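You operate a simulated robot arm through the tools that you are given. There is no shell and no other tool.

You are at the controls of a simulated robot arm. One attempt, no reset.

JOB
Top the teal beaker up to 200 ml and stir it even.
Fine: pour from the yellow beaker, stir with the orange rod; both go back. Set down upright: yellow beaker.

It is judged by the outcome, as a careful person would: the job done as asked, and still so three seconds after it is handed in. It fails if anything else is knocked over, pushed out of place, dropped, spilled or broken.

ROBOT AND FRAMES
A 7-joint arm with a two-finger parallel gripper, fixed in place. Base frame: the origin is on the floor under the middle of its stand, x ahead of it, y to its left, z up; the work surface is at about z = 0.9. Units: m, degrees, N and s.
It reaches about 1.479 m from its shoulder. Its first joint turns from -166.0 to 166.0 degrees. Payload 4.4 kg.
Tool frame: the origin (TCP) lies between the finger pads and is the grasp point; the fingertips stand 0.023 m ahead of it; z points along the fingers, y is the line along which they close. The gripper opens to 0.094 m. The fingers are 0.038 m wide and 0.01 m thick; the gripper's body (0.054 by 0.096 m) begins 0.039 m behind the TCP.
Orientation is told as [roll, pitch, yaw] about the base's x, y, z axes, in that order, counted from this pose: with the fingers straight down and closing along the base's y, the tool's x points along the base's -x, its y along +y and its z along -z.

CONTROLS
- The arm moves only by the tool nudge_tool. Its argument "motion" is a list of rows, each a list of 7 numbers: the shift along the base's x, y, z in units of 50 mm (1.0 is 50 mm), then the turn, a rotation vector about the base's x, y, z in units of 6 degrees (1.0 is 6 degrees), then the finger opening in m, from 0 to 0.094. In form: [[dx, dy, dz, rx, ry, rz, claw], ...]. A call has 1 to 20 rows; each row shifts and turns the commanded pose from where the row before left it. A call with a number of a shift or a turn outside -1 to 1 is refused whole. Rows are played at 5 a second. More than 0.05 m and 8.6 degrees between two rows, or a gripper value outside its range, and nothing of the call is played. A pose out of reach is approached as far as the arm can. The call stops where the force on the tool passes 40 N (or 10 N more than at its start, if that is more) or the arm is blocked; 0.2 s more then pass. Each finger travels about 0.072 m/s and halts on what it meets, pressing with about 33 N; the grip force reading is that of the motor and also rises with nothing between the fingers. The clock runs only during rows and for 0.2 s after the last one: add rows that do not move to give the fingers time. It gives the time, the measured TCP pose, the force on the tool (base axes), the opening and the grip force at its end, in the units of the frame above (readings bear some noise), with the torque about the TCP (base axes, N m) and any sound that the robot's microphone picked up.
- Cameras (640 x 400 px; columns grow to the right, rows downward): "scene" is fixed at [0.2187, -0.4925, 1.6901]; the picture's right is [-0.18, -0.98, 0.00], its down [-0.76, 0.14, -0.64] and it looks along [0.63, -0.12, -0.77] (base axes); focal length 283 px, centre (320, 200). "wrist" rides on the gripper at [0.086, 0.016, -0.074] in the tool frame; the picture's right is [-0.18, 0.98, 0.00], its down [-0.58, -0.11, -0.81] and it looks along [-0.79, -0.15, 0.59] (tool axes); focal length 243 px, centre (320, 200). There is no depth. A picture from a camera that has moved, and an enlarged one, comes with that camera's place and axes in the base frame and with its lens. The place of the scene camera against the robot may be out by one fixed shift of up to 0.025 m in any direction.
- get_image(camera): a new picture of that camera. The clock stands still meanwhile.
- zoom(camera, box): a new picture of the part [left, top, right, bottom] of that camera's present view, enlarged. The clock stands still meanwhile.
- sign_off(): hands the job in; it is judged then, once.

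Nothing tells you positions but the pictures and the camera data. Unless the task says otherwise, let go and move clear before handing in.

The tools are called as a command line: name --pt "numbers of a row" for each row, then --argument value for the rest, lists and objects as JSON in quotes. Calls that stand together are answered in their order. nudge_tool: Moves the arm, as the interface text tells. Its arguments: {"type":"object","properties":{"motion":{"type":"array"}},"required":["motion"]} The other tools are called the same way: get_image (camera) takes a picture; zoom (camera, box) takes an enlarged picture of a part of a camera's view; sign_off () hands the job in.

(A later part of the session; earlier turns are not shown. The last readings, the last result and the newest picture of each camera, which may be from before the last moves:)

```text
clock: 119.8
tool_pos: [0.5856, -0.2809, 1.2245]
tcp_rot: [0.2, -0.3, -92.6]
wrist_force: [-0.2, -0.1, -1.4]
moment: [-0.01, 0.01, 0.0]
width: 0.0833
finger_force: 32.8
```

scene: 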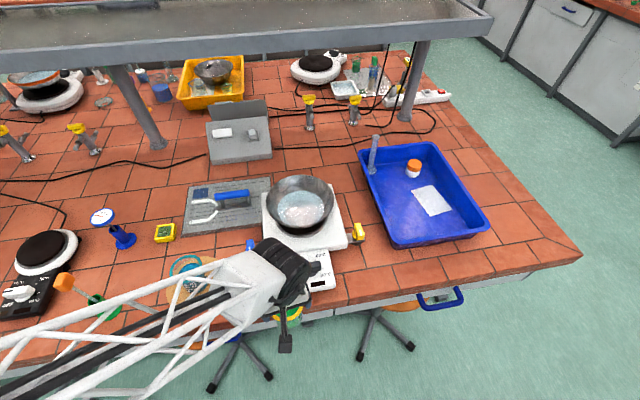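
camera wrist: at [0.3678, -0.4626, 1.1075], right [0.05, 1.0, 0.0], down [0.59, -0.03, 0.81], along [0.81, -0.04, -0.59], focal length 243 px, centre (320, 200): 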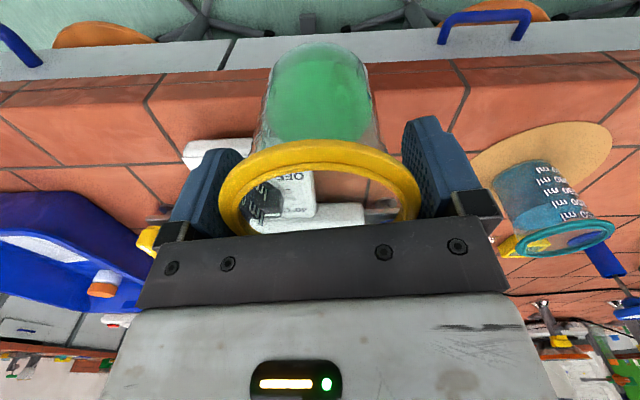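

nudge_tool --pt "0.06 0.1 0 0 0 -0.5 0.04" --pt "0.13 0.18 0 0 0 -0.9 0.04" --pt "0.16 0.22 0 0 0 -0.95 0.04" --pt "0.16 0.22 0 0 0 -0.95 0.04" --pt "0.16 0.22 0 0 0 -0.95 0.04" --pt "0.16 0.22 0 0 0 -0.95 0.04" --pt "0.16 0.22 0 0 0 -0.95 0.04" --pt "0.16 0.22 0 0 0 -0.95 0.04" --pt "0.1 0.16 0 0 0 -0.8 0.04" --pt "0.05 0.07 0 0 0 -0.4 0.04" --pt "0 0 0 0 0 0 0.04" --pt "0 0 0 0 0 0 0.04"

get_image --camera "wrist"

get_image --camera "scene"

```text
clock: 122.4
tool_pos: [0.6513, -0.1894, 1.2229]
tcp_rot: [0.1, -0.2, -142.3]
wrist_force: [0.0, 0.2, -2.4]
moment: [-0.02, -0.01, -0.03]
width: 0.0833
finger_force: 33.3
```

```text
taken
camera wrist: at [0.7305, -0.1506, 1.2971], right [0.45, -0.89, 0.0], down [-0.53, -0.26, 0.81], along [-0.72, -0.37, -0.59], focal length 243 px, centre (320, 200)
```

wrist: 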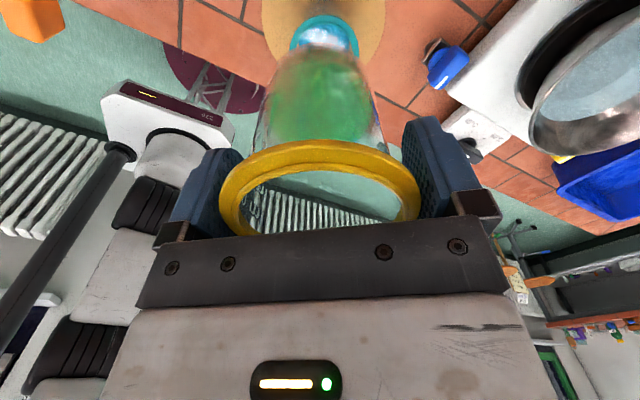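

```text
taken
```

scene: 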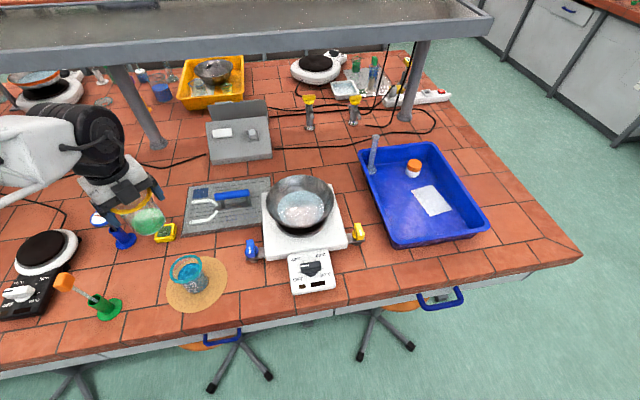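

Back over teal. Tilting and descending as before.

nudge_tool --pt "0 0 0 0.122 -0.159 0 0.04" --pt "0 0 0 0.305 -0.396 0 0.04" --pt "0 0 0 0.427 -0.554 0 0.04" --pt "0 0 0 0.427 -0.554 0 0.04" --pt "0 0 0 0.427 -0.554 0 0.04" --pt "0 0 0 0.427 -0.554 0 0.04" --pt "0 0 0 0.427 -0.554 0 0.04" --pt "0 0 0 0.427 -0.554 0 0.04" --pt "0 0 -0.2 0.427 -0.554 0 0.04" --pt "0 0 -0.4 0.427 -0.554 0 0.04" --pt "0 0 -0.4 0.427 -0.554 0 0.04" --pt "0 0 -0.4 0.305 -0.396 0 0.04" --pt "0 0 -0.4 0.183 -0.238 0 0.04" --pt "0 0 -0.4 0.122 -0.159 0 0.04" --pt "0 0 -0.4 0 0 0 0.04" --pt "0 0 -0.15 0 0 0 0.04" --pt "0 0 0 0 0 0 0.04" --pt "0 0 0 0 0 0 0.04"

zoom --camera "wrist" --box '[200, 30, 440, 240]'

```text
clock: 126.2
tool_pos: [0.651, -0.1906, 1.0844]
tcp_rot: [0.1, 47.8, -142.5]
wrist_force: [-0.3, 0.3, -1.8]
moment: [0.0, 0.01, 0.02]
width: 0.0831
finger_force: 33.3
```

```text
1.90 times, centred on (320, 135) of wrist
camera zoom: at [0.6641, -0.2015, 1.1996], right [0.5, -0.86, -0.13], down [-0.85, -0.51, 0.11], along [-0.17, 0.06, -0.98], focal length 462 px, centre (320, 324)
```

zoom: 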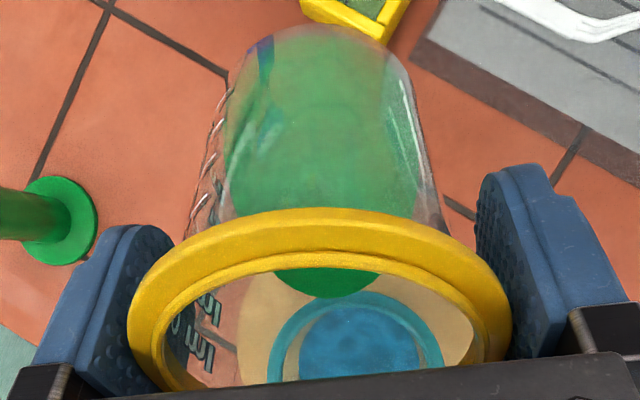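

Aligned. Now to about 74°: faster up to 68°, where nothing should flow, then 1° per row, then a short hold.

nudge_tool --pt "0 0 -0.05 0.183 -0.238 0 0.04" --pt "0 0 -0.1 0.305 -0.396 0 0.04" --pt "0 0 -0.1 0.305 -0.396 0 0.04" --pt "0 0 -0.1 0.305 -0.396 0 0.04" --pt "0 0 -0.1 0.305 -0.396 0 0.04" --pt "0 0 -0.08 0.305 -0.396 0 0.04" --pt "0 0 -0.04 0.305 -0.396 0 0.04" --pt "0 0 0 0.102 -0.132 0 0.04" --pt "0 0 0 0.102 -0.132 0 0.04" --pt "0 0 0 0.102 -0.132 0 0.04" --pt "0 0 0 0.102 -0.132 0 0.04" --pt "0 0 0 0.102 -0.132 0 0.04" --pt "0 0 0 0.102 -0.132 0 0.04" --pt "0 0 0 0 0 0 0.04" --pt "0 0 0 0 0 0 0.04" --pt "0 0 0 0 0 0 0.04" --pt "0 0 0 0 0 0 0.04"

zoom --camera "wrist" --box '[200, 30, 440, 240]'

```text
clock: 129.8
tool_pos: [0.6515, -0.1904, 1.0574]
tcp_rot: [0.1, 73.5, -142.4]
wrist_force: [-1.2, -0.4, -1.2]
moment: [-0.04, 0.06, 0.01]
width: 0.0832
finger_force: 32.7
```

```text
1.90 times, centred on (320, 135) of wrist
camera zoom: at [0.6244, -0.2321, 1.1612], right [0.56, -0.81, -0.18], down [-0.81, -0.48, -0.33], along [0.18, 0.33, -0.93], focal length 462 px, centre (320, 324)
```

zoom: 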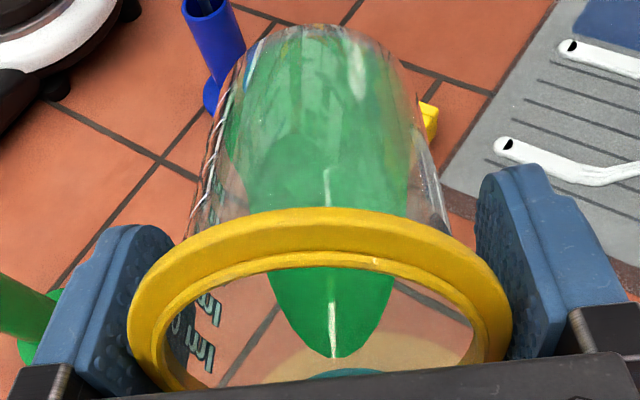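

The surface tip has already receded from the spout, so the extra pour is done. I'll tip back up right away.

nudge_tool --pt "0 0 0 -0.366 0.475 0 0.04" --pt "0 0 0.1 -0.427 0.554 0 0.04" --pt "0 0 0.2 -0.427 0.554 0 0.04" --pt "0 0 0.2 -0.427 0.554 0 0.04" --pt "0 0 0.2 -0.427 0.554 0 0.04" --pt "0 0 0.3 -0.366 0.475 0 0.04" --pt "0 0 0.4 -0.1 0.13 0 0.04" --pt "0 0 0.4 0 0 0 0.04" --pt "0 0 0.2 0 0 0 0.04" --pt "0 0 0 0 0 0 0.04" --pt "0 0 0 0 0 0 0.04"

zoom --camera "wrist" --box '[200, 30, 440, 240]'

zoom --camera "scene" --box '[165, 250, 215, 300]'

get_image --camera "scene"

```text
clock: 132.2
tool_pos: [0.6521, -0.1891, 1.1561]
tcp_rot: [-0.1, 48.5, -142.5]
wrist_force: [0.8, 0.8, -1.6]
moment: [0.02, 0.04, -0.06]
width: 0.0831
finger_force: 33.6
```

```text
1.90 times, centred on (320, 135) of wrist
camera zoom: at [0.6632, -0.2025, 1.2701], right [0.5, -0.85, -0.14], down [-0.85, -0.52, 0.1], along [-0.16, 0.07, -0.99], focal length 462 px, centre (320, 324)
```

zoom: 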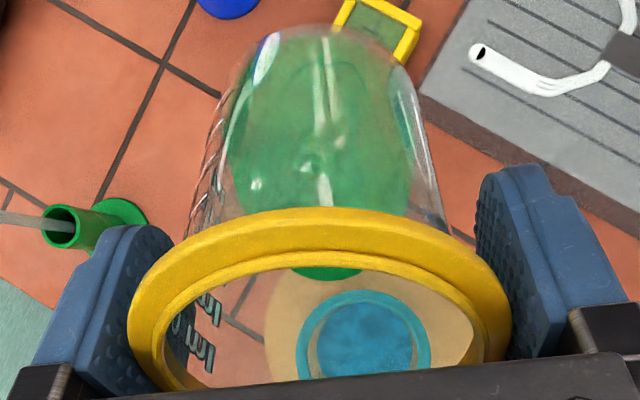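

```text
8.00 times, centred on (190, 275) of scene
camera zoom: at [0.2187, -0.4925, 1.6901], right [-0.18, -0.98, 0.0], down [-0.76, 0.14, -0.64], along [0.63, -0.12, -0.77], focal length 2265 px, centre (1360, -400)
```

zoom: 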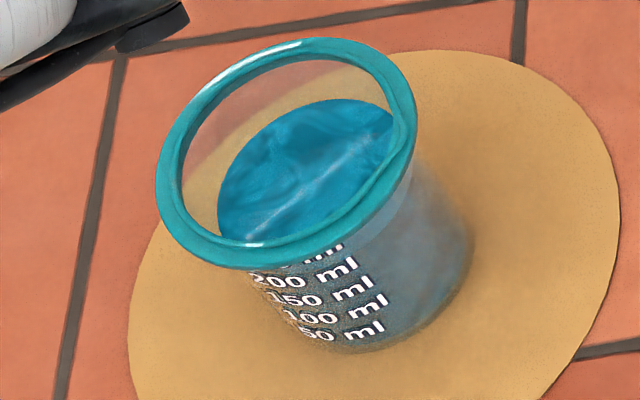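

```text
taken
```

scene: 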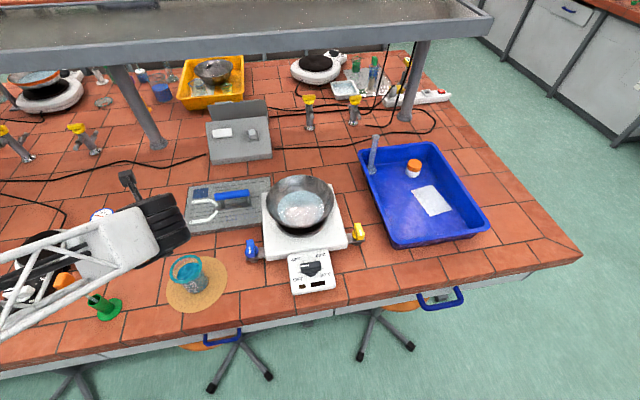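

Teal now looks like about 200 ml and the yellow beaker keeps about 25 ml. I'll go upright, raise, and take the yellow beaker back to its place in the tray, restoring its original spout direction.

nudge_tool --pt "0 0 0.2 -0.244 0.317 0 0.04" --pt "0 0 0.3 -0.427 0.554 0 0.04" --pt "0 0 0.3 -0.427 0.554 0 0.04" --pt "0 0 0.3 -0.427 0.554 0 0.04" --pt "0 0 0.3 -0.427 0.554 0 0.04" --pt "0 0 0.2 -0.427 0.554 0 0.04" --pt "0 0 0.2 -0.427 0.554 0 0.04" --pt "0 0 0.1 -0.427 0.554 0 0.04" --pt "0 0 0 -0.427 0.554 0 0.04" --pt "0 0 0 -0.427 0.554 0 0.04" --pt "0 0 0 -0.427 0.554 0 0.04" --pt "0 0 0 -0.305 0.396 0 0.04" --pt "0 0 0 -0.11 0.143 0 0.04" --pt "0 0 0 0 0 0 0.04" --pt "0 0 0 0 0 0 0.04"

get_image --camera "wrist"

```text
clock: 135.4
tool_pos: [0.6519, -0.1903, 1.2511]
tcp_rot: [0.2, 0.1, -142.4]
wrist_force: [-0.9, 0.4, -1.5]
moment: [-0.01, 0.0, -0.02]
width: 0.083
finger_force: 32.7
```

```text
taken
camera wrist: at [0.7301, -0.1511, 1.3261], right [0.45, -0.89, 0.0], down [-0.53, -0.27, 0.81], along [-0.72, -0.37, -0.59], focal length 243 px, centre (320, 200)
```

wrist: 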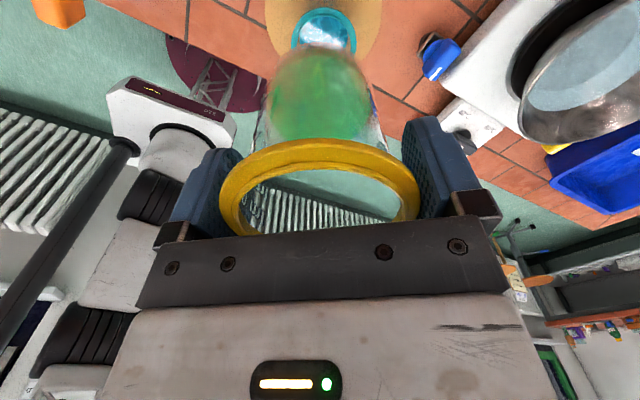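

nudge_tool --pt "0.02 -0.2 0 0 0 0.2 0.04" --pt "0.03 -0.4 0 0 0 0.4 0.04" --pt "0.035 -0.6 0 0 0 0.42 0.04" --pt "0.035 -0.6 0 0 0 0.42 0.04" --pt "0.035 -0.6 0 0 0 0.42 0.04" --pt "0.035 -0.6 0 0 0 0.42 0.04" --pt "0.035 -0.6 0 0 0 0.42 0.04" --pt "0.035 -0.6 0 0 0 0.42 0.04" --pt "0.035 -0.6 0 0 0 0.42 0.04" --pt "0.035 -0.6 0 0 0 0.42 0.04" --pt "0.035 -0.6 0 0 0 0.42 0.04" --pt "0.035 -0.6 0 0 0 0.42 0.04" --pt "0.03 -0.4 0 0 0 0.4 0.04" --pt "0.02 -0.2 0 0 0 0.2 0.04" --pt "0 0 0 0 0 0 0.04"

get_image --camera "scene"

```text
clock: 138.6
tool_pos: [0.6739, -0.5499, 1.2515]
tcp_rot: [0.2, 0.1, -109.9]
wrist_force: [-1.0, 0.5, -1.8]
moment: [-0.02, 0.0, -0.02]
width: 0.0833
finger_force: 32.3
```

```text
taken
```

scene: 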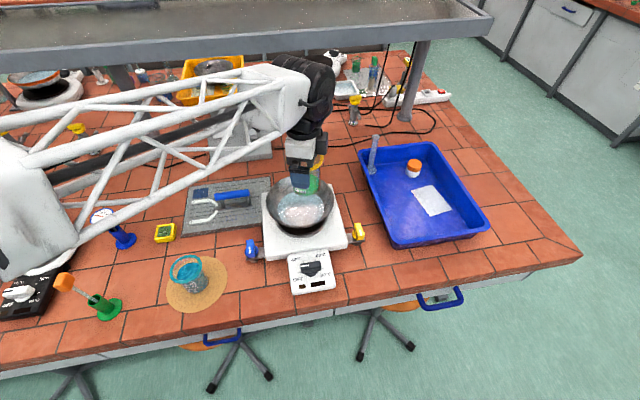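

nudge_tool --pt "0.02 -0.2 0 0 0 0.2 0.04" --pt "0.03 -0.4 0 0 0 0.4 0.04" --pt "0.036 -0.58 0 0 0 0.42 0.04" --pt "0.036 -0.58 0 0 0 0.42 0.04" --pt "0.036 -0.58 0 0 0 0.42 0.04" --pt "0.036 -0.58 0 0 0 0.42 0.04" --pt "0.036 -0.58 0 0 0 0.42 0.04" --pt "0.036 -0.58 0 0 0 0.42 0.04" --pt "0.036 -0.58 0 0 0 0.42 0.04" --pt "0.036 -0.58 0 0 0 0.42 0.04" --pt "0.036 -0.58 0 0 0 0.42 0.04" --pt "0.036 -0.58 0 0 0 0.42 0.04" --pt "0.04 -0.26 0 0 0 0.4 0.04" --pt "0.03 -0.1 0 0 0 0.3 0.04" --pt "0 0 0 0 0 0 0.04" --pt "0 0 0 0 0 0 0.04"

get_image --camera "wrist"

get_image --camera "scene"

```text
clock: 142.0
tool_pos: [0.6992, -0.8876, 1.2511]
tcp_rot: [0.3, 0.1, -77.0]
wrist_force: [0.3, 0.7, -3.0]
moment: [0.01, 0.02, -0.04]
width: 0.083
finger_force: 33.1
```

```text
taken
camera wrist: at [0.6954, -0.8012, 1.3272], right [1.0, 0.04, 0.0], down [0.02, -0.59, 0.8], along [0.04, -0.8, -0.59], focal length 243 px, centre (320, 200)
```

wrist: 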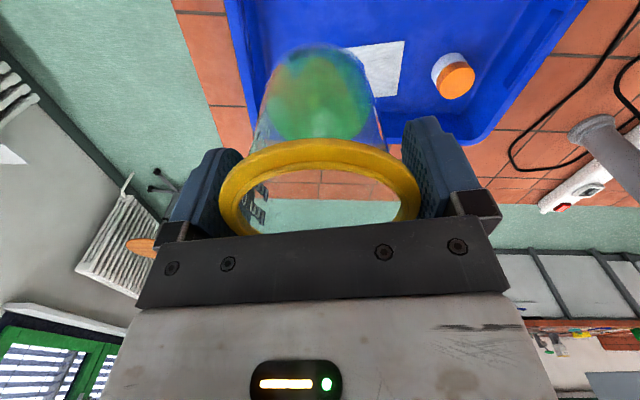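

```text
taken
```

scene: 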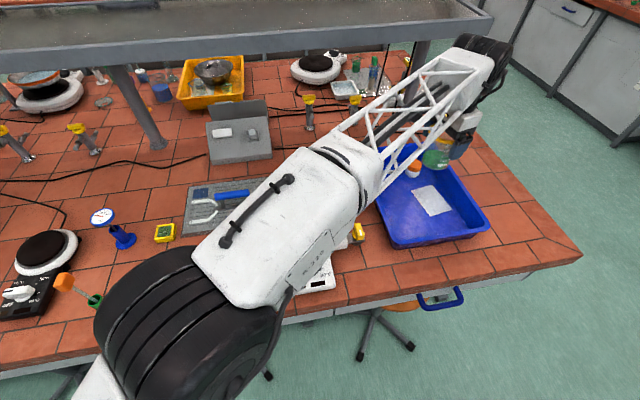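

Above the original spot. I'll lower toward the tray floor.

nudge_tool --pt "-0.02 -0.01 -0.3 0 0 0 0.04" --pt "0 0 -0.6 0 0 0 0.04" --pt "0 0 -0.8 0 0 0 0.04" --pt "0 0 -0.8 0 0 0 0.04" --pt "0 0 -0.8 0 0 0 0.04" --pt "0 0 -0.7 0 0 0 0.04" --pt "0 0 -0.5 0 0 0 0.04" --pt "0 0 -0.4 0 0 0 0.04" --pt "0 0 -0.2 0 0 0 0.04" --pt "0 0 0 0 0 0 0.04" --pt "0 0 0 0 0 0 0.04"

get_image --camera "wrist"

zoom --camera "scene" --box '[350, 140, 510, 260]'

```text
clock: 144.4
tool_pos: [0.6979, -0.8887, 0.9969]
tcp_rot: [0.0, 0.1, -77.0]
wrist_force: [-0.2, -0.3, -2.0]
moment: [0.01, 0.05, -0.01]
width: 0.0828
finger_force: 33.0
```

```text
taken
camera wrist: at [0.6939, -0.8017, 1.0718], right [1.0, 0.04, 0.0], down [0.02, -0.59, 0.8], along [0.04, -0.8, -0.59], focal length 243 px, centre (320, 200)
```

wrist: 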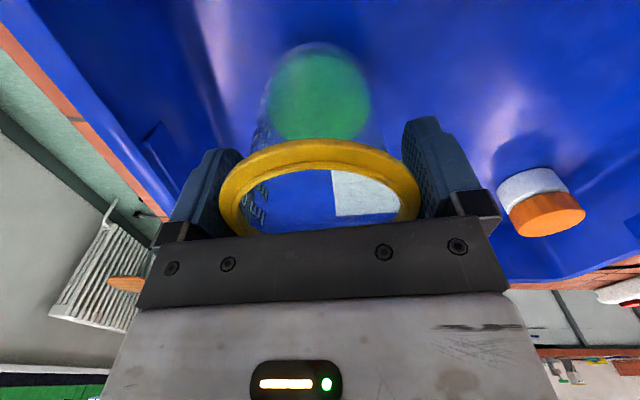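

```text
3.33 times, centred on (430, 200) of scene
camera zoom: at [0.2187, -0.4925, 1.6901], right [-0.18, -0.98, 0.0], down [-0.76, 0.14, -0.64], along [0.63, -0.12, -0.77], focal length 944 px, centre (-47, 200)
```

zoom: 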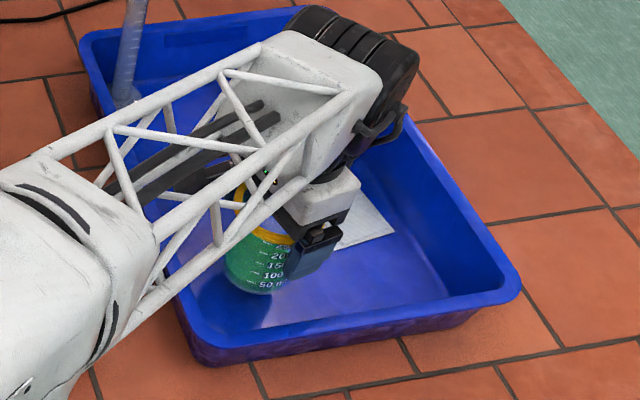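

nudge_tool --pt "0 0 -0.15 0 0 0 0.04" --pt "0 0 -0.15 0 0 0 0.04" --pt "0 0 -0.08 0 0 0 0.04" --pt "0 0 -0.04 0 0 0 0.04" --pt "0 0 0 0 0 0 0.04"

```text
clock: 145.6
tool_pos: [0.6965, -0.8902, 0.9764]
tcp_rot: [0.2, 0.1, -77.0]
wrist_force: [0.4, -0.1, 0.5]
moment: [0.02, -0.09, -0.01]
width: 0.0827
finger_force: 32.6
```

nudge_tool --pt "0 0 -0.02 0 0 0 0.04" --pt "0 0 0 0 0 0 0.04"

```text
clock: 146.2
tool_pos: [0.6971, -0.8891, 0.9758]
tcp_rot: [0.2, 0.0, -76.9]
wrist_force: [-0.6, -0.6, 7.8]
moment: [0.02, -0.27, 0.0]
width: 0.0828
finger_force: 33.5
```

Contact with the tray floor at 7.8 N. Releasing.

nudge_tool --pt "0 0 0.02 0 0 0 0.04" --pt "0 0 0 0 0 0 0.084" --pt "0 0 0 0 0 0 0.09" --pt "0 0 0 0 0 0 0.094" --pt "0 0 0 0 0 0 0.094"

get_image --camera "wrist"

```text
clock: 147.4
tool_pos: [0.6966, -0.8887, 0.976]
tcp_rot: [0.2, 0.1, -76.9]
wrist_force: [0.7, 0.0, 0.4]
moment: [-0.02, -0.01, 0.0]
width: 0.094
finger_force: 0.3
```

```text
taken
camera wrist: at [0.6936, -0.8017, 1.051], right [1.0, 0.04, 0.0], down [0.02, -0.59, 0.8], along [0.04, -0.8, -0.59], focal length 243 px, centre (320, 200)
```

wrist: 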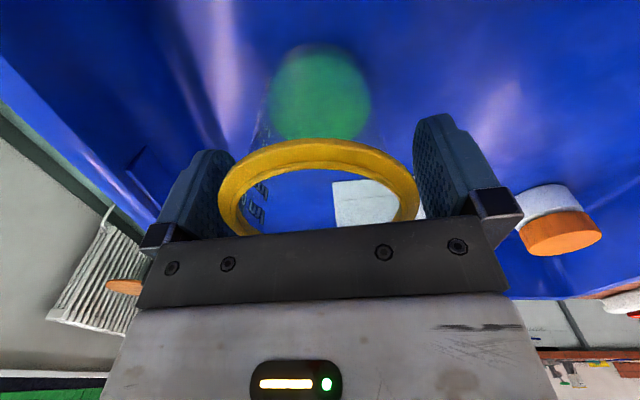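

Beaker standing free between the open fingers. Rising straight up.

nudge_tool --pt "0 0 0.15 0 0 0 0.094" --pt "0 0 0.3 0 0 0 0.094" --pt "0 0 0.5 0 0 0 0.094" --pt "0 0 0.7 0 0 0 0.094" --pt "0 0 0.8 0 0 0 0.094" --pt "0 0 0.8 0 0 0 0.094" --pt "0 0 0.8 0 0 0 0.094" --pt "0 0 0.8 0 0 0 0.094" --pt "0 0 0.5 0 0 0 0.094" --pt "0 0 0 0 0 0 0.094"

get_image --camera "wrist"

get_image --camera "scene"

```text
clock: 149.6
tool_pos: [0.6985, -0.8888, 1.2439]
tcp_rot: [0.1, 0.1, -77.0]
wrist_force: [0.0, 0.3, 0.2]
moment: [0.0, 0.02, 0.0]
width: 0.0939
finger_force: 0.1
```

```text
taken
camera wrist: at [0.6945, -0.8017, 1.3189], right [1.0, 0.04, 0.0], down [0.02, -0.59, 0.8], along [0.04, -0.8, -0.59], focal length 243 px, centre (320, 200)
```

wrist: 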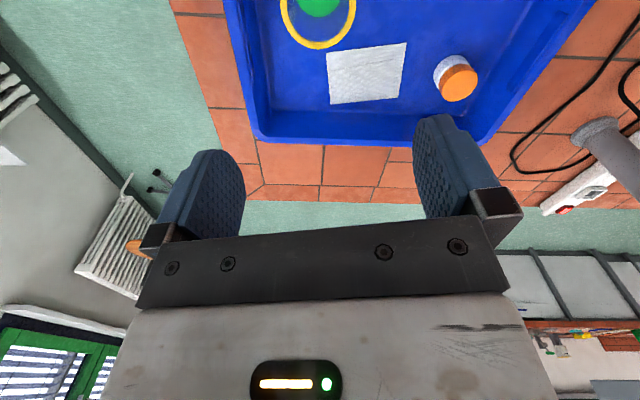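

```text
taken
```

scene: 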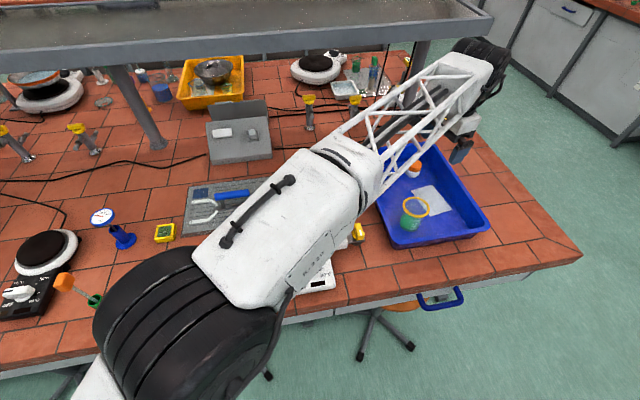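

Yellow is back in its place. I'll now move back toward the teal beaker to verify its level at a low angle with the empty gripper.

nudge_tool --pt "-0.05 0.3 0 0 0 0.3 0.08" --pt "-0.15 0.5 0 0 0 0.5 0.08" --pt "-0.2 0.7 0 0 0 0.6 0.08" --pt "-0.2 0.7 0 0 0 0.6 0.08" --pt "-0.2 0.7 0 0 0 0.6 0.08" --pt "-0.2 0.7 0 0 0 0.6 0.08" --pt "-0.2 0.7 0 0 0 0.6 0.08" --pt "-0.2 0.7 0 0 0 0.6 0.08" --pt "-0.2 0.7 0 0 0 0.6 0.08" --pt "-0.2 0.7 0 0 0 0.6 0.08" --pt "-0.2 0.7 0 0 0 0.6 0.08" --pt "-0.15 0.6 0 0 0 0.6 0.08" --pt "-0.1 0.5 0 0 0 0.5 0.08" --pt "-0.05 0.3 0 0 0 0.3 0.08" --pt "0 0 0 0 0 0 0.08"

get_image --camera "scene"

```text
clock: 152.8
tool_pos: [0.5835, -0.4621, 1.2431]
tcp_rot: [0.2, 0.2, -31.3]
wrist_force: [0.3, -0.1, -0.5]
moment: [0.0, -0.01, 0.03]
width: 0.08
finger_force: 0.1
```

```text
taken
```

scene: 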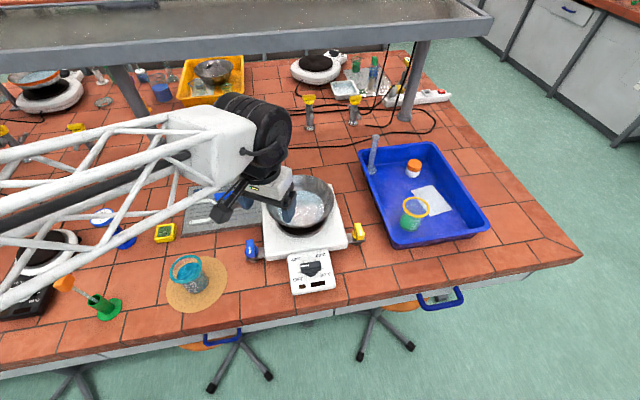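

nudge_tool --pt "-0.1 0.2 0 0 0 0.3 0.08" --pt "-0.2 0.4 0 0 0 0.45 0.08" --pt "-0.25 0.5 0 0 0 0.5 0.08" --pt "-0.25 0.5 0 0 0 0.5 0.08" --pt "-0.25 0.5 0 0 0 0.5 0.08" --pt "-0.25 0.5 0 0 0 0.5 0.08" --pt "-0.25 0.5 -0.1 0 0 0.5 0.08" --pt "-0.25 0.5 -0.2 0 0 0.5 0.08" --pt "-0.25 0.5 -0.3 0 -0.2 0.5 0.08" --pt "-0.25 0.5 -0.4 0 -0.4 0.5 0.08" --pt "-0.2 0.4 -0.5 0 -0.4 0.45 0.08" --pt "-0.1 0.2 -0.5 0 -0.4 0 0.08" --pt "0 0 -0.5 0 -0.4 0 0.08" --pt "0 0 -0.5 0 -0.4 0 0.08" --pt "0 0 -0.5 0 -0.4 0 0.08" --pt "0 0 -0.4 0 -0.4 0 0.08" --pt "0 0 -0.3 0 -0.3 0 0.08" --pt "0 0 0 0 0 0 0.08" --pt "0 0 0 0 0 0 0.08"

get_image --camera "wrist"

get_image --camera "scene"

```text
clock: 156.8
tool_pos: [0.4514, -0.2037, 1.0326]
tcp_rot: [0.6, -19.5, -0.3]
wrist_force: [-0.5, 0.3, -0.5]
moment: [-0.01, 0.03, -0.02]
width: 0.0797
finger_force: 0.0
```

```text
taken
camera wrist: at [0.3459, -0.1889, 1.0744], right [0.17, 0.98, 0.07], down [0.28, -0.12, 0.95], along [0.95, -0.15, -0.29], focal length 243 px, centre (320, 200)
```

wrist: 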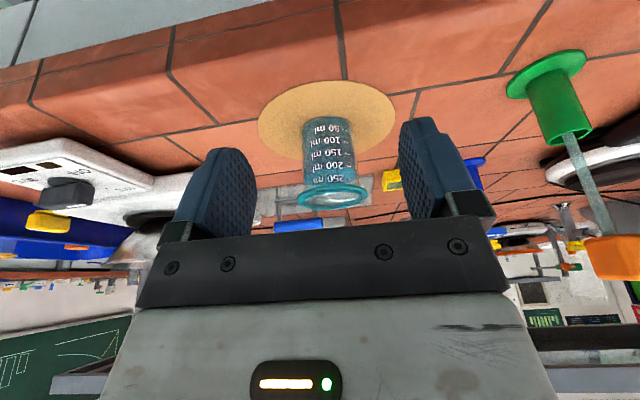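

```text
taken
```

scene: 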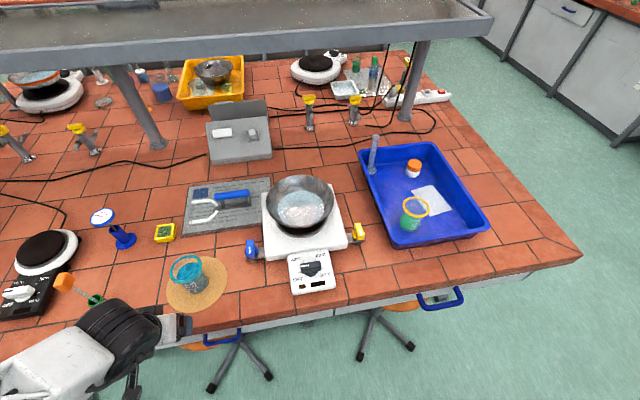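

zoom --camera "wrist" --box '[298, 110, 372, 210]'

zoom --camera "wrist" --box '[308, 140, 358, 185]'

zoom --camera "wrist" --box '[315, 152, 355, 177]'

```text
4.00 times, centred on (335, 160) of wrist
camera zoom: at [0.3459, -0.1889, 1.0744], right [0.17, 0.98, 0.07], down [0.28, -0.12, 0.95], along [0.95, -0.15, -0.29], focal length 970 px, centre (260, 360)
```

zoom: 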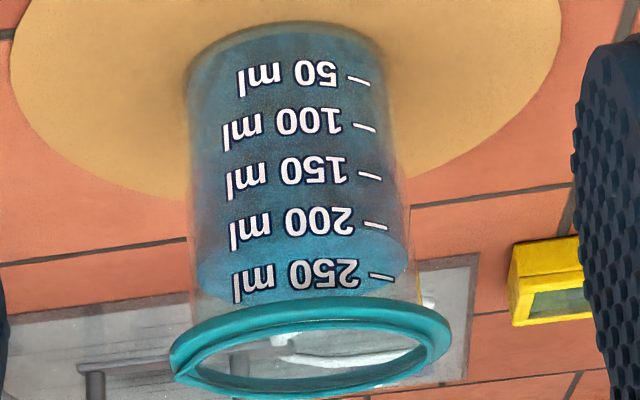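

```text
8.89 times, centred on (333, 162) of wrist
camera zoom: at [0.3459, -0.1889, 1.0744], right [0.17, 0.98, 0.07], down [0.28, -0.12, 0.95], along [0.95, -0.15, -0.29], focal length 2157 px, centre (204, 533)
```

zoom: 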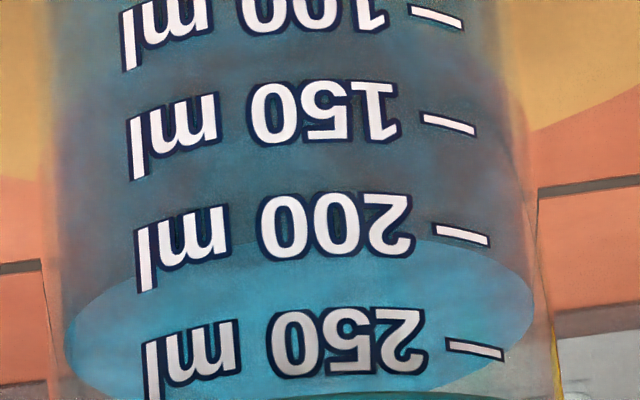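

```text
16.00 times, centred on (335, 164) of wrist
camera zoom: at [0.3459, -0.1889, 1.0744], right [0.17, 0.98, 0.07], down [0.28, -0.12, 0.95], along [0.95, -0.15, -0.29], focal length 3882 px, centre (80, 768)
```

zoom: 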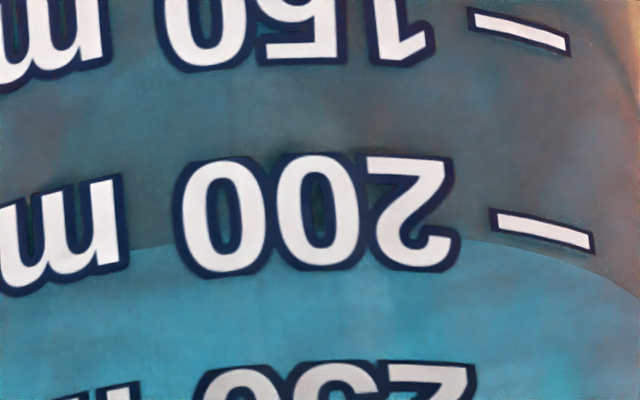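

The teal surface sits just at the 200 mark: raw about 206, or about 203 ml allowing for wall parallax. Pouring is finished. Next is stirring: I'll rise and move over the orange rod.

nudge_tool --pt "0 0 0.4 0 0.3 0 0.08" --pt "0 0 0.7 0 0.4 0 0.08" --pt "0.1 0.2 0.8 0 0.4 0 0.08" --pt "0.25 0.4 0.8 0 0.4 0 0.08" --pt "0.35 0.5 0.7 0 0.4 0 0.08" --pt "0.35 0.6 0.4 0 0.4 0 0.08" --pt "0.35 0.6 0 0 0.4 0 0.08" --pt "0.35 0.6 0 -0.1 0.4 0.05 0.08" --pt "0.35 0.6 0 0 0.15 0 0.08" --pt "0.3 0.4 0 0 0 0 0.08" --pt "0.2 0.3 0 0 0 0 0.08" --pt "0 0.06 0 0 0 0 0.08" --pt "0 0 0 0 0 0 0.08"

get_image --camera "wrist"

get_image --camera "scene"

```text
clock: 159.6
tool_pos: [0.5829, 0.0091, 1.2235]
tcp_rot: [-0.1, -0.1, 0.1]
wrist_force: [-0.6, -0.5, 0.2]
moment: [0.01, 0.01, 0.04]
width: 0.08
finger_force: 0.1
```

```text
taken
camera wrist: at [0.4961, 0.0246, 1.2976], right [0.18, 0.98, 0.0], down [0.58, -0.11, 0.81], along [0.79, -0.15, -0.59], focal length 243 px, centre (320, 200)
```

wrist: 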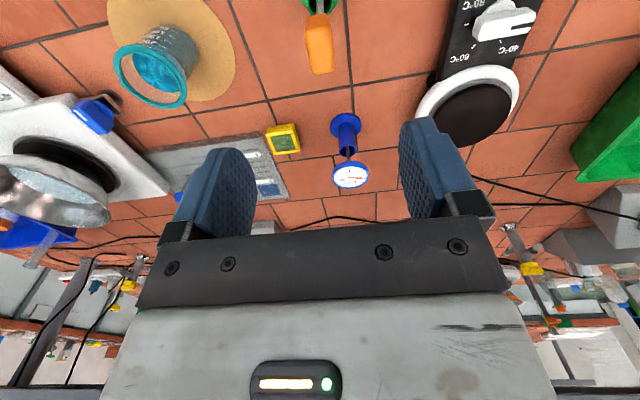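

```text
taken
```

scene: 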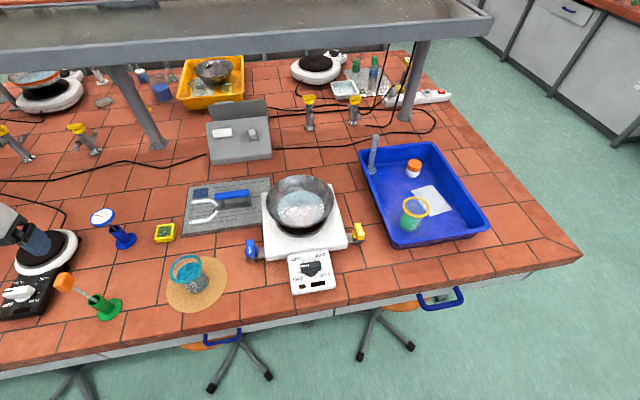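

zoom --camera "wrist" --box '[260, 0, 380, 80]'

zoom --camera "scene" --box '[40, 255, 140, 330]'

```text
5.00 times, centred on (320, 40) of wrist
camera zoom: at [0.4961, 0.0246, 1.2976], right [0.18, 0.98, 0.0], down [0.58, -0.11, 0.81], along [0.79, -0.15, -0.59], focal length 1213 px, centre (320, 1000)
```

zoom: 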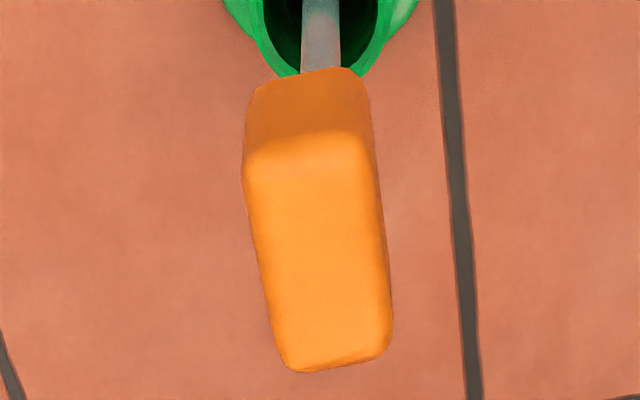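

```text
5.33 times, centred on (90, 292) of scene
camera zoom: at [0.2187, -0.4925, 1.6901], right [-0.18, -0.98, 0.0], down [-0.76, 0.14, -0.64], along [0.63, -0.12, -0.77], focal length 1510 px, centre (1547, -293)
```

zoom: 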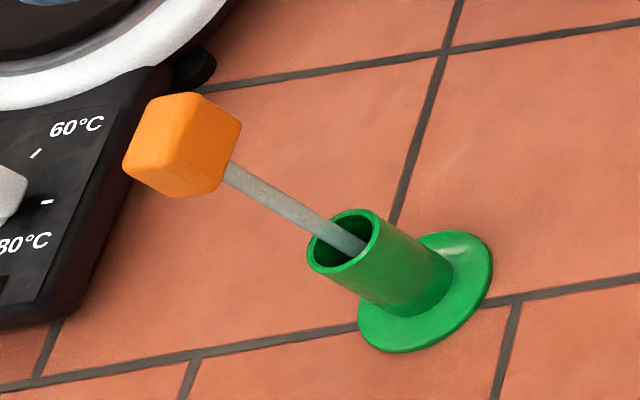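

The handle is a small block, about 29 × 17 mm and 33 mm tall, centred near (0.579, 0.010, 1.078) with its thin side along y. I'll centre over it and descend with the fingers at 50 mm.

nudge_tool --pt "-0.078 0.014 -0.3 0 0 0 0.05" --pt "0 0 -0.5 0 0 0 0.05" --pt "0 0 -0.5 0 0 0 0.05" --pt "0 0 -0.4 0 0 0 0.05" --pt "0 0 -0.3 0 0 0 0.05" --pt "0 0 0 0 0 0 0.05" --pt "0 0 0 0 0 0 0.05"

get_image --camera "wrist"

zoom --camera "wrist" --box '[220, 80, 420, 230]'

```text
clock: 161.2
tool_pos: [0.5791, 0.0107, 1.1232]
tcp_rot: [-0.1, -0.1, 0.1]
wrist_force: [-0.2, -0.2, -0.5]
moment: [-0.02, 0.0, 0.0]
width: 0.0501
finger_force: 0.0
```

```text
taken
camera wrist: at [0.4921, 0.0259, 1.198], right [0.18, 0.98, 0.0], down [0.58, -0.11, 0.81], along [0.79, -0.15, -0.59], focal length 243 px, centre (320, 200)
```

wrist: 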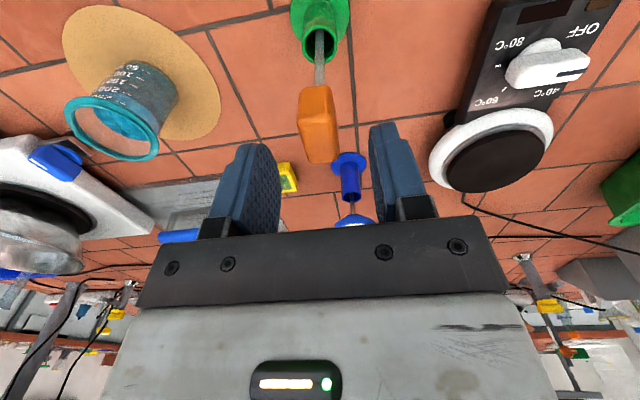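

```text
2.67 times, centred on (320, 155) of wrist
camera zoom: at [0.4921, 0.0259, 1.198], right [0.18, 0.98, 0.0], down [0.58, -0.11, 0.81], along [0.79, -0.15, -0.59], focal length 647 px, centre (320, 320)
```

zoom: 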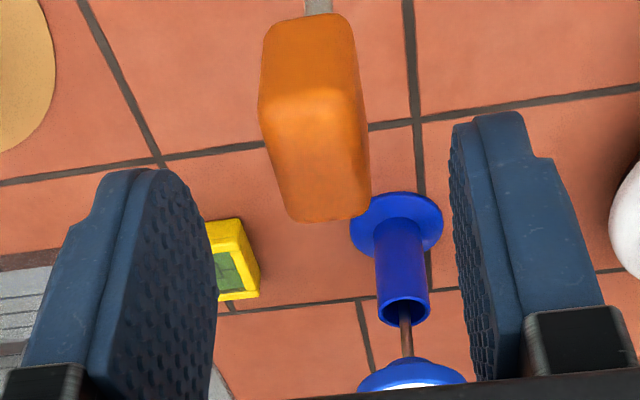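

nudge_tool --pt "0.01 0 -0.3 0 0 0 0.05" --pt "0 0 -0.3 0 0 0 0.05" --pt "0 0 -0.2 0 0 0 0.05" --pt "0 0 -0.1 0 0 0 0.05" --pt "0 0 0 0 0 0 0.05"

get_image --camera "wrist"

```text
clock: 162.4
tool_pos: [0.579, 0.011, 1.0774]
tcp_rot: [-0.2, -0.2, 0.1]
wrist_force: [1.1, 0.2, 0.0]
moment: [0.02, -0.02, -0.01]
width: 0.0501
finger_force: 0.0
```

```text
taken
camera wrist: at [0.4929, 0.0252, 1.1526], right [0.18, 0.98, 0.0], down [0.58, -0.11, 0.81], along [0.79, -0.15, -0.59], focal length 243 px, centre (320, 200)
```

wrist: 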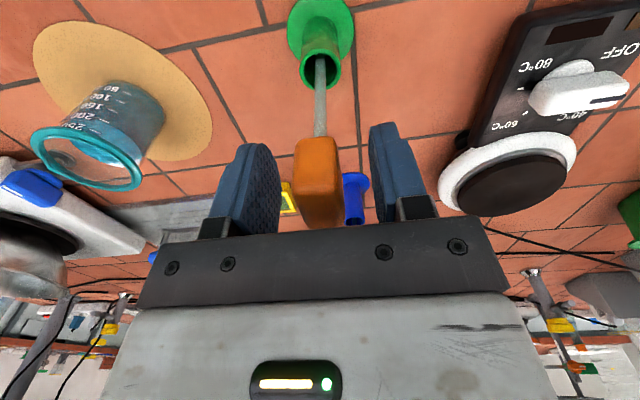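

The handle sits between the pads. Closing on it gently.

nudge_tool --pt "0 0 0 0 0 0 0.035" --pt "0 0 0 0 0 0 0.025" --pt "0 0 0 0 0 0 0.015" --pt "0 0 0 0 0 0 0.005" --pt "0 0 0 0 0 0 0.005" --pt "0 0 0 0 0 0 0.005"

get_image --camera "wrist"

```text
clock: 163.8
tool_pos: [0.5793, 0.0101, 1.0768]
tcp_rot: [-0.1, -0.2, 0.0]
wrist_force: [-0.1, 0.5, 0.2]
moment: [0.0, -0.02, -0.01]
width: 0.0194
finger_force: 32.8
```

```text
taken
camera wrist: at [0.4929, 0.0252, 1.1528], right [0.18, 0.98, 0.0], down [0.58, -0.11, 0.81], along [0.79, -0.15, -0.59], focal length 243 px, centre (320, 200)
```

wrist: 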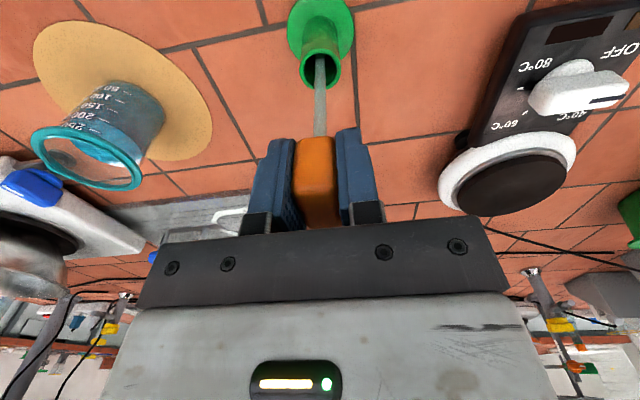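

Gripped at 19 mm. Lifting the rod straight up out of its holder.

nudge_tool --pt "0 0 0.1 0 0 0 0.005" --pt "0 0 0.2 0 0 0 0.005" --pt "0 0 0.4 0 0 0 0.005" --pt "0 0 0.5 0 0 0 0.005" --pt "0 0 0.5 0 0 0 0.005" --pt "0 0 0.5 0 0 0 0.005" --pt "0 0 0.5 0 0 0 0.005" --pt "0 0 0.3 0 0 0 0.005" --pt "0 0 0.15 0 0 0 0.005" --pt "0 0 0 0 0 0 0.005"

get_image --camera "wrist"

get_image --camera "scene"

zoom --camera "scene" --box '[0, 200, 160, 330]'

```text
clock: 166.0
tool_pos: [0.5798, 0.0103, 1.2365]
tcp_rot: [0.0, -0.2, 0.3]
wrist_force: [0.9, 0.4, -1.0]
moment: [-0.03, 0.0, 0.02]
width: 0.0195
finger_force: 33.0
```

```text
taken
camera wrist: at [0.493, 0.0259, 1.3105], right [0.18, 0.98, 0.0], down [0.58, -0.11, 0.81], along [0.79, -0.15, -0.59], focal length 243 px, centre (320, 200)
```

wrist: 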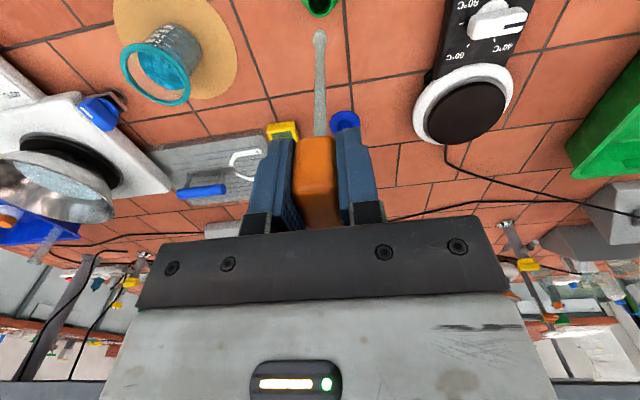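

```text
taken
```

scene: 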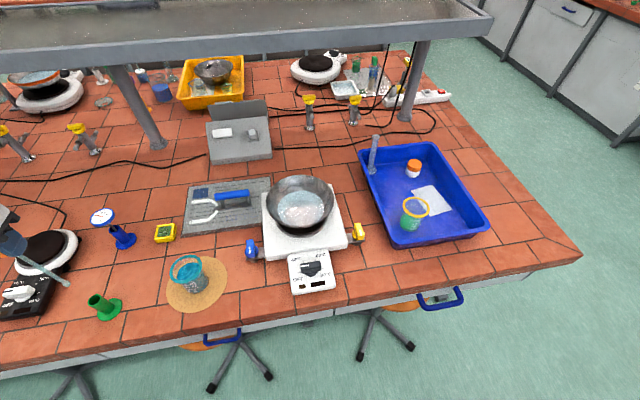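

```text
3.08 times, centred on (80, 265) of scene
camera zoom: at [0.2187, -0.4925, 1.6901], right [-0.18, -0.98, 0.0], down [-0.76, 0.14, -0.64], along [0.63, -0.12, -0.77], focal length 871 px, centre (1058, 0)
```

zoom: 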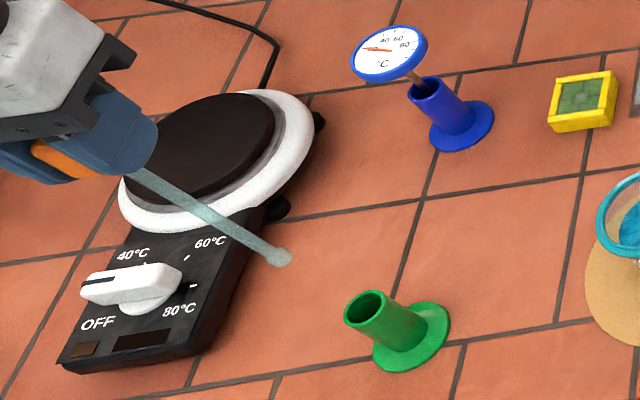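

The rod is out, with its tip about 0.174 m below the TCP and the holder left standing. I'll carry it over to the teal beaker at this height.

nudge_tool --pt "0.03 -0.2 0 0 0 0 0.005" --pt "0.07 -0.4 0 0 0 0 0.005" --pt "0.08 -0.5 0 0 0 0 0.005" --pt "0.08 -0.5 0 0 0 0 0.005" --pt "0.08 -0.5 0 0 0 0 0.005" --pt "0.08 -0.5 0 0 0 0 0.005" --pt "0.08 -0.5 0 0 0 0 0.005" --pt "0.08 -0.5 0 0 0 0 0.005" --pt "0.08 -0.4 0 0 0 0 0.005" --pt "0.06 -0.3 0 0 0 0 0.005" --pt "0.024 -0.216 0 0 0 0 0.005" --pt "0 0 0 0 0 0 0.005" --pt "0 0 0 0 0 0 0.005"

get_image --camera "wrist"

zoom --camera "wrist" --box '[260, 0, 380, 100]'

zoom --camera "scene" --box '[120, 180, 260, 320]'

```text
clock: 168.8
tool_pos: [0.6153, -0.2163, 1.2353]
tcp_rot: [0.1, -0.1, 0.2]
wrist_force: [-0.6, -0.1, -0.5]
moment: [-0.01, 0.02, 0.02]
width: 0.0195
finger_force: 33.1
```

```text
taken
camera wrist: at [0.5294, -0.2007, 1.3096], right [0.18, 0.98, 0.0], down [0.58, -0.11, 0.81], along [0.79, -0.15, -0.59], focal length 243 px, centre (320, 200)
```

wrist: 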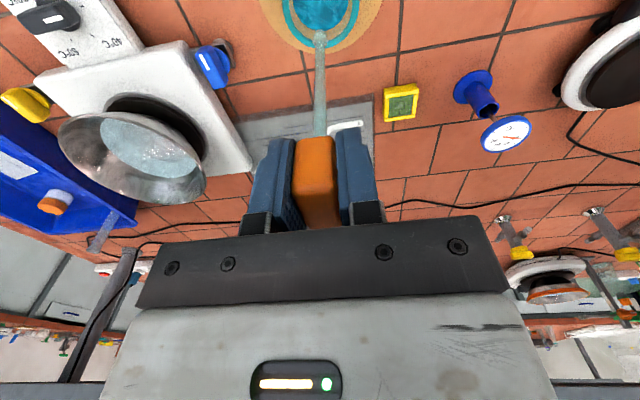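

```text
4.00 times, centred on (320, 50) of wrist
camera zoom: at [0.5294, -0.2007, 1.3096], right [0.18, 0.98, 0.0], down [0.58, -0.11, 0.81], along [0.79, -0.15, -0.59], focal length 970 px, centre (320, 800)
```

zoom: 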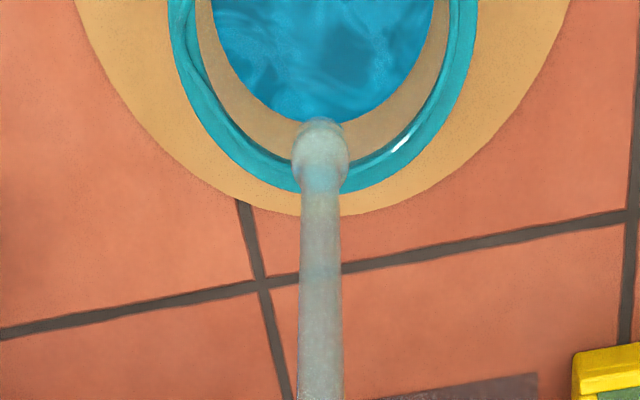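

```text
2.86 times, centred on (190, 250) of scene
camera zoom: at [0.2187, -0.4925, 1.6901], right [-0.18, -0.98, 0.0], down [-0.76, 0.14, -0.64], along [0.63, -0.12, -0.77], focal length 809 px, centre (691, 57)
```

zoom: 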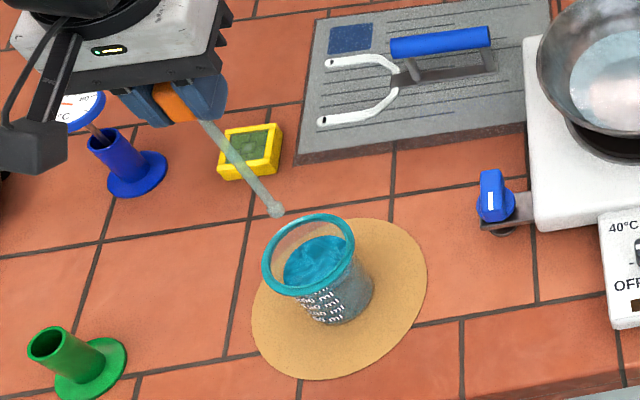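

The rod is centred over the teal mouth. I'll shift about 2 mm and lower the tip into the liquid to about 15 mm above the floor.

nudge_tool --pt "-0.05 0.02 -0.2 0 0 0 0.005" --pt "0 0 -0.3 0 0 0 0.005" --pt "0 0 -0.4 0 0 0 0.005" --pt "0 0 -0.4 0 0 0 0.005" --pt "0 0 -0.4 0 0 0 0.005" --pt "0 0 -0.4 0 0 0 0.005" --pt "0 0 -0.3 0 0 0 0.005" --pt "0 0 -0.2 0 0 0 0.005" --pt "0 0 0 0 0 0 0.005"

get_image --camera "wrist"

zoom --camera "wrist" --box '[240, 40, 400, 150]'

zoom --camera "scene" --box '[130, 220, 240, 310]'

```text
clock: 170.8
tool_pos: [0.6138, -0.2156, 1.1046]
tcp_rot: [-0.2, -0.3, 0.1]
wrist_force: [0.1, -0.4, -0.6]
moment: [-0.02, 0.02, -0.03]
width: 0.0194
finger_force: 32.6
```

```text
taken
camera wrist: at [0.5276, -0.2, 1.1801], right [0.18, 0.98, 0.0], down [0.58, -0.11, 0.81], along [0.79, -0.15, -0.59], focal length 243 px, centre (320, 200)
```

wrist: 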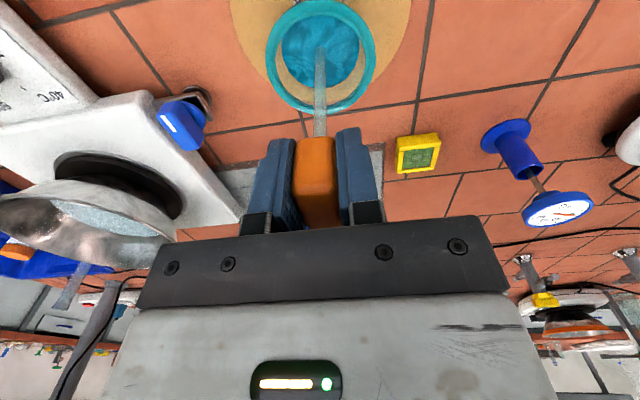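

```text
3.64 times, centred on (320, 95) of wrist
camera zoom: at [0.5276, -0.2, 1.1801], right [0.18, 0.98, 0.0], down [0.58, -0.11, 0.81], along [0.79, -0.15, -0.59], focal length 882 px, centre (320, 582)
```

zoom: 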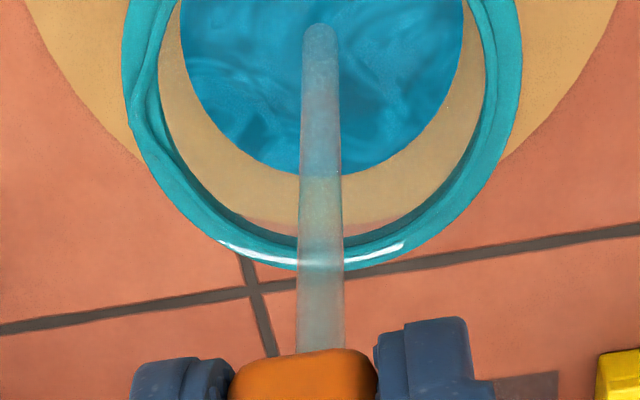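

```text
4.44 times, centred on (185, 265) of scene
camera zoom: at [0.2187, -0.4925, 1.6901], right [-0.18, -0.98, 0.0], down [-0.76, 0.14, -0.64], along [0.63, -0.12, -0.77], focal length 1258 px, centre (920, -89)
```

zoom: 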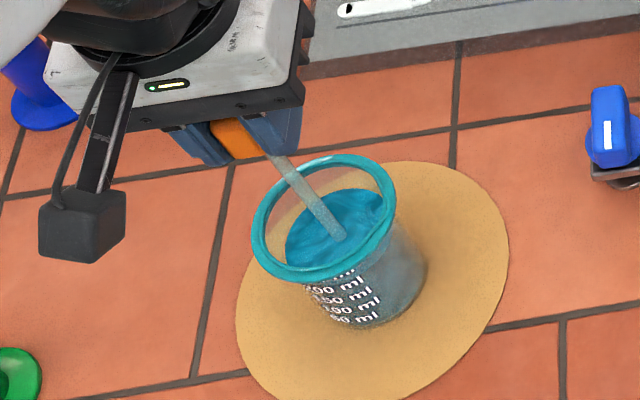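

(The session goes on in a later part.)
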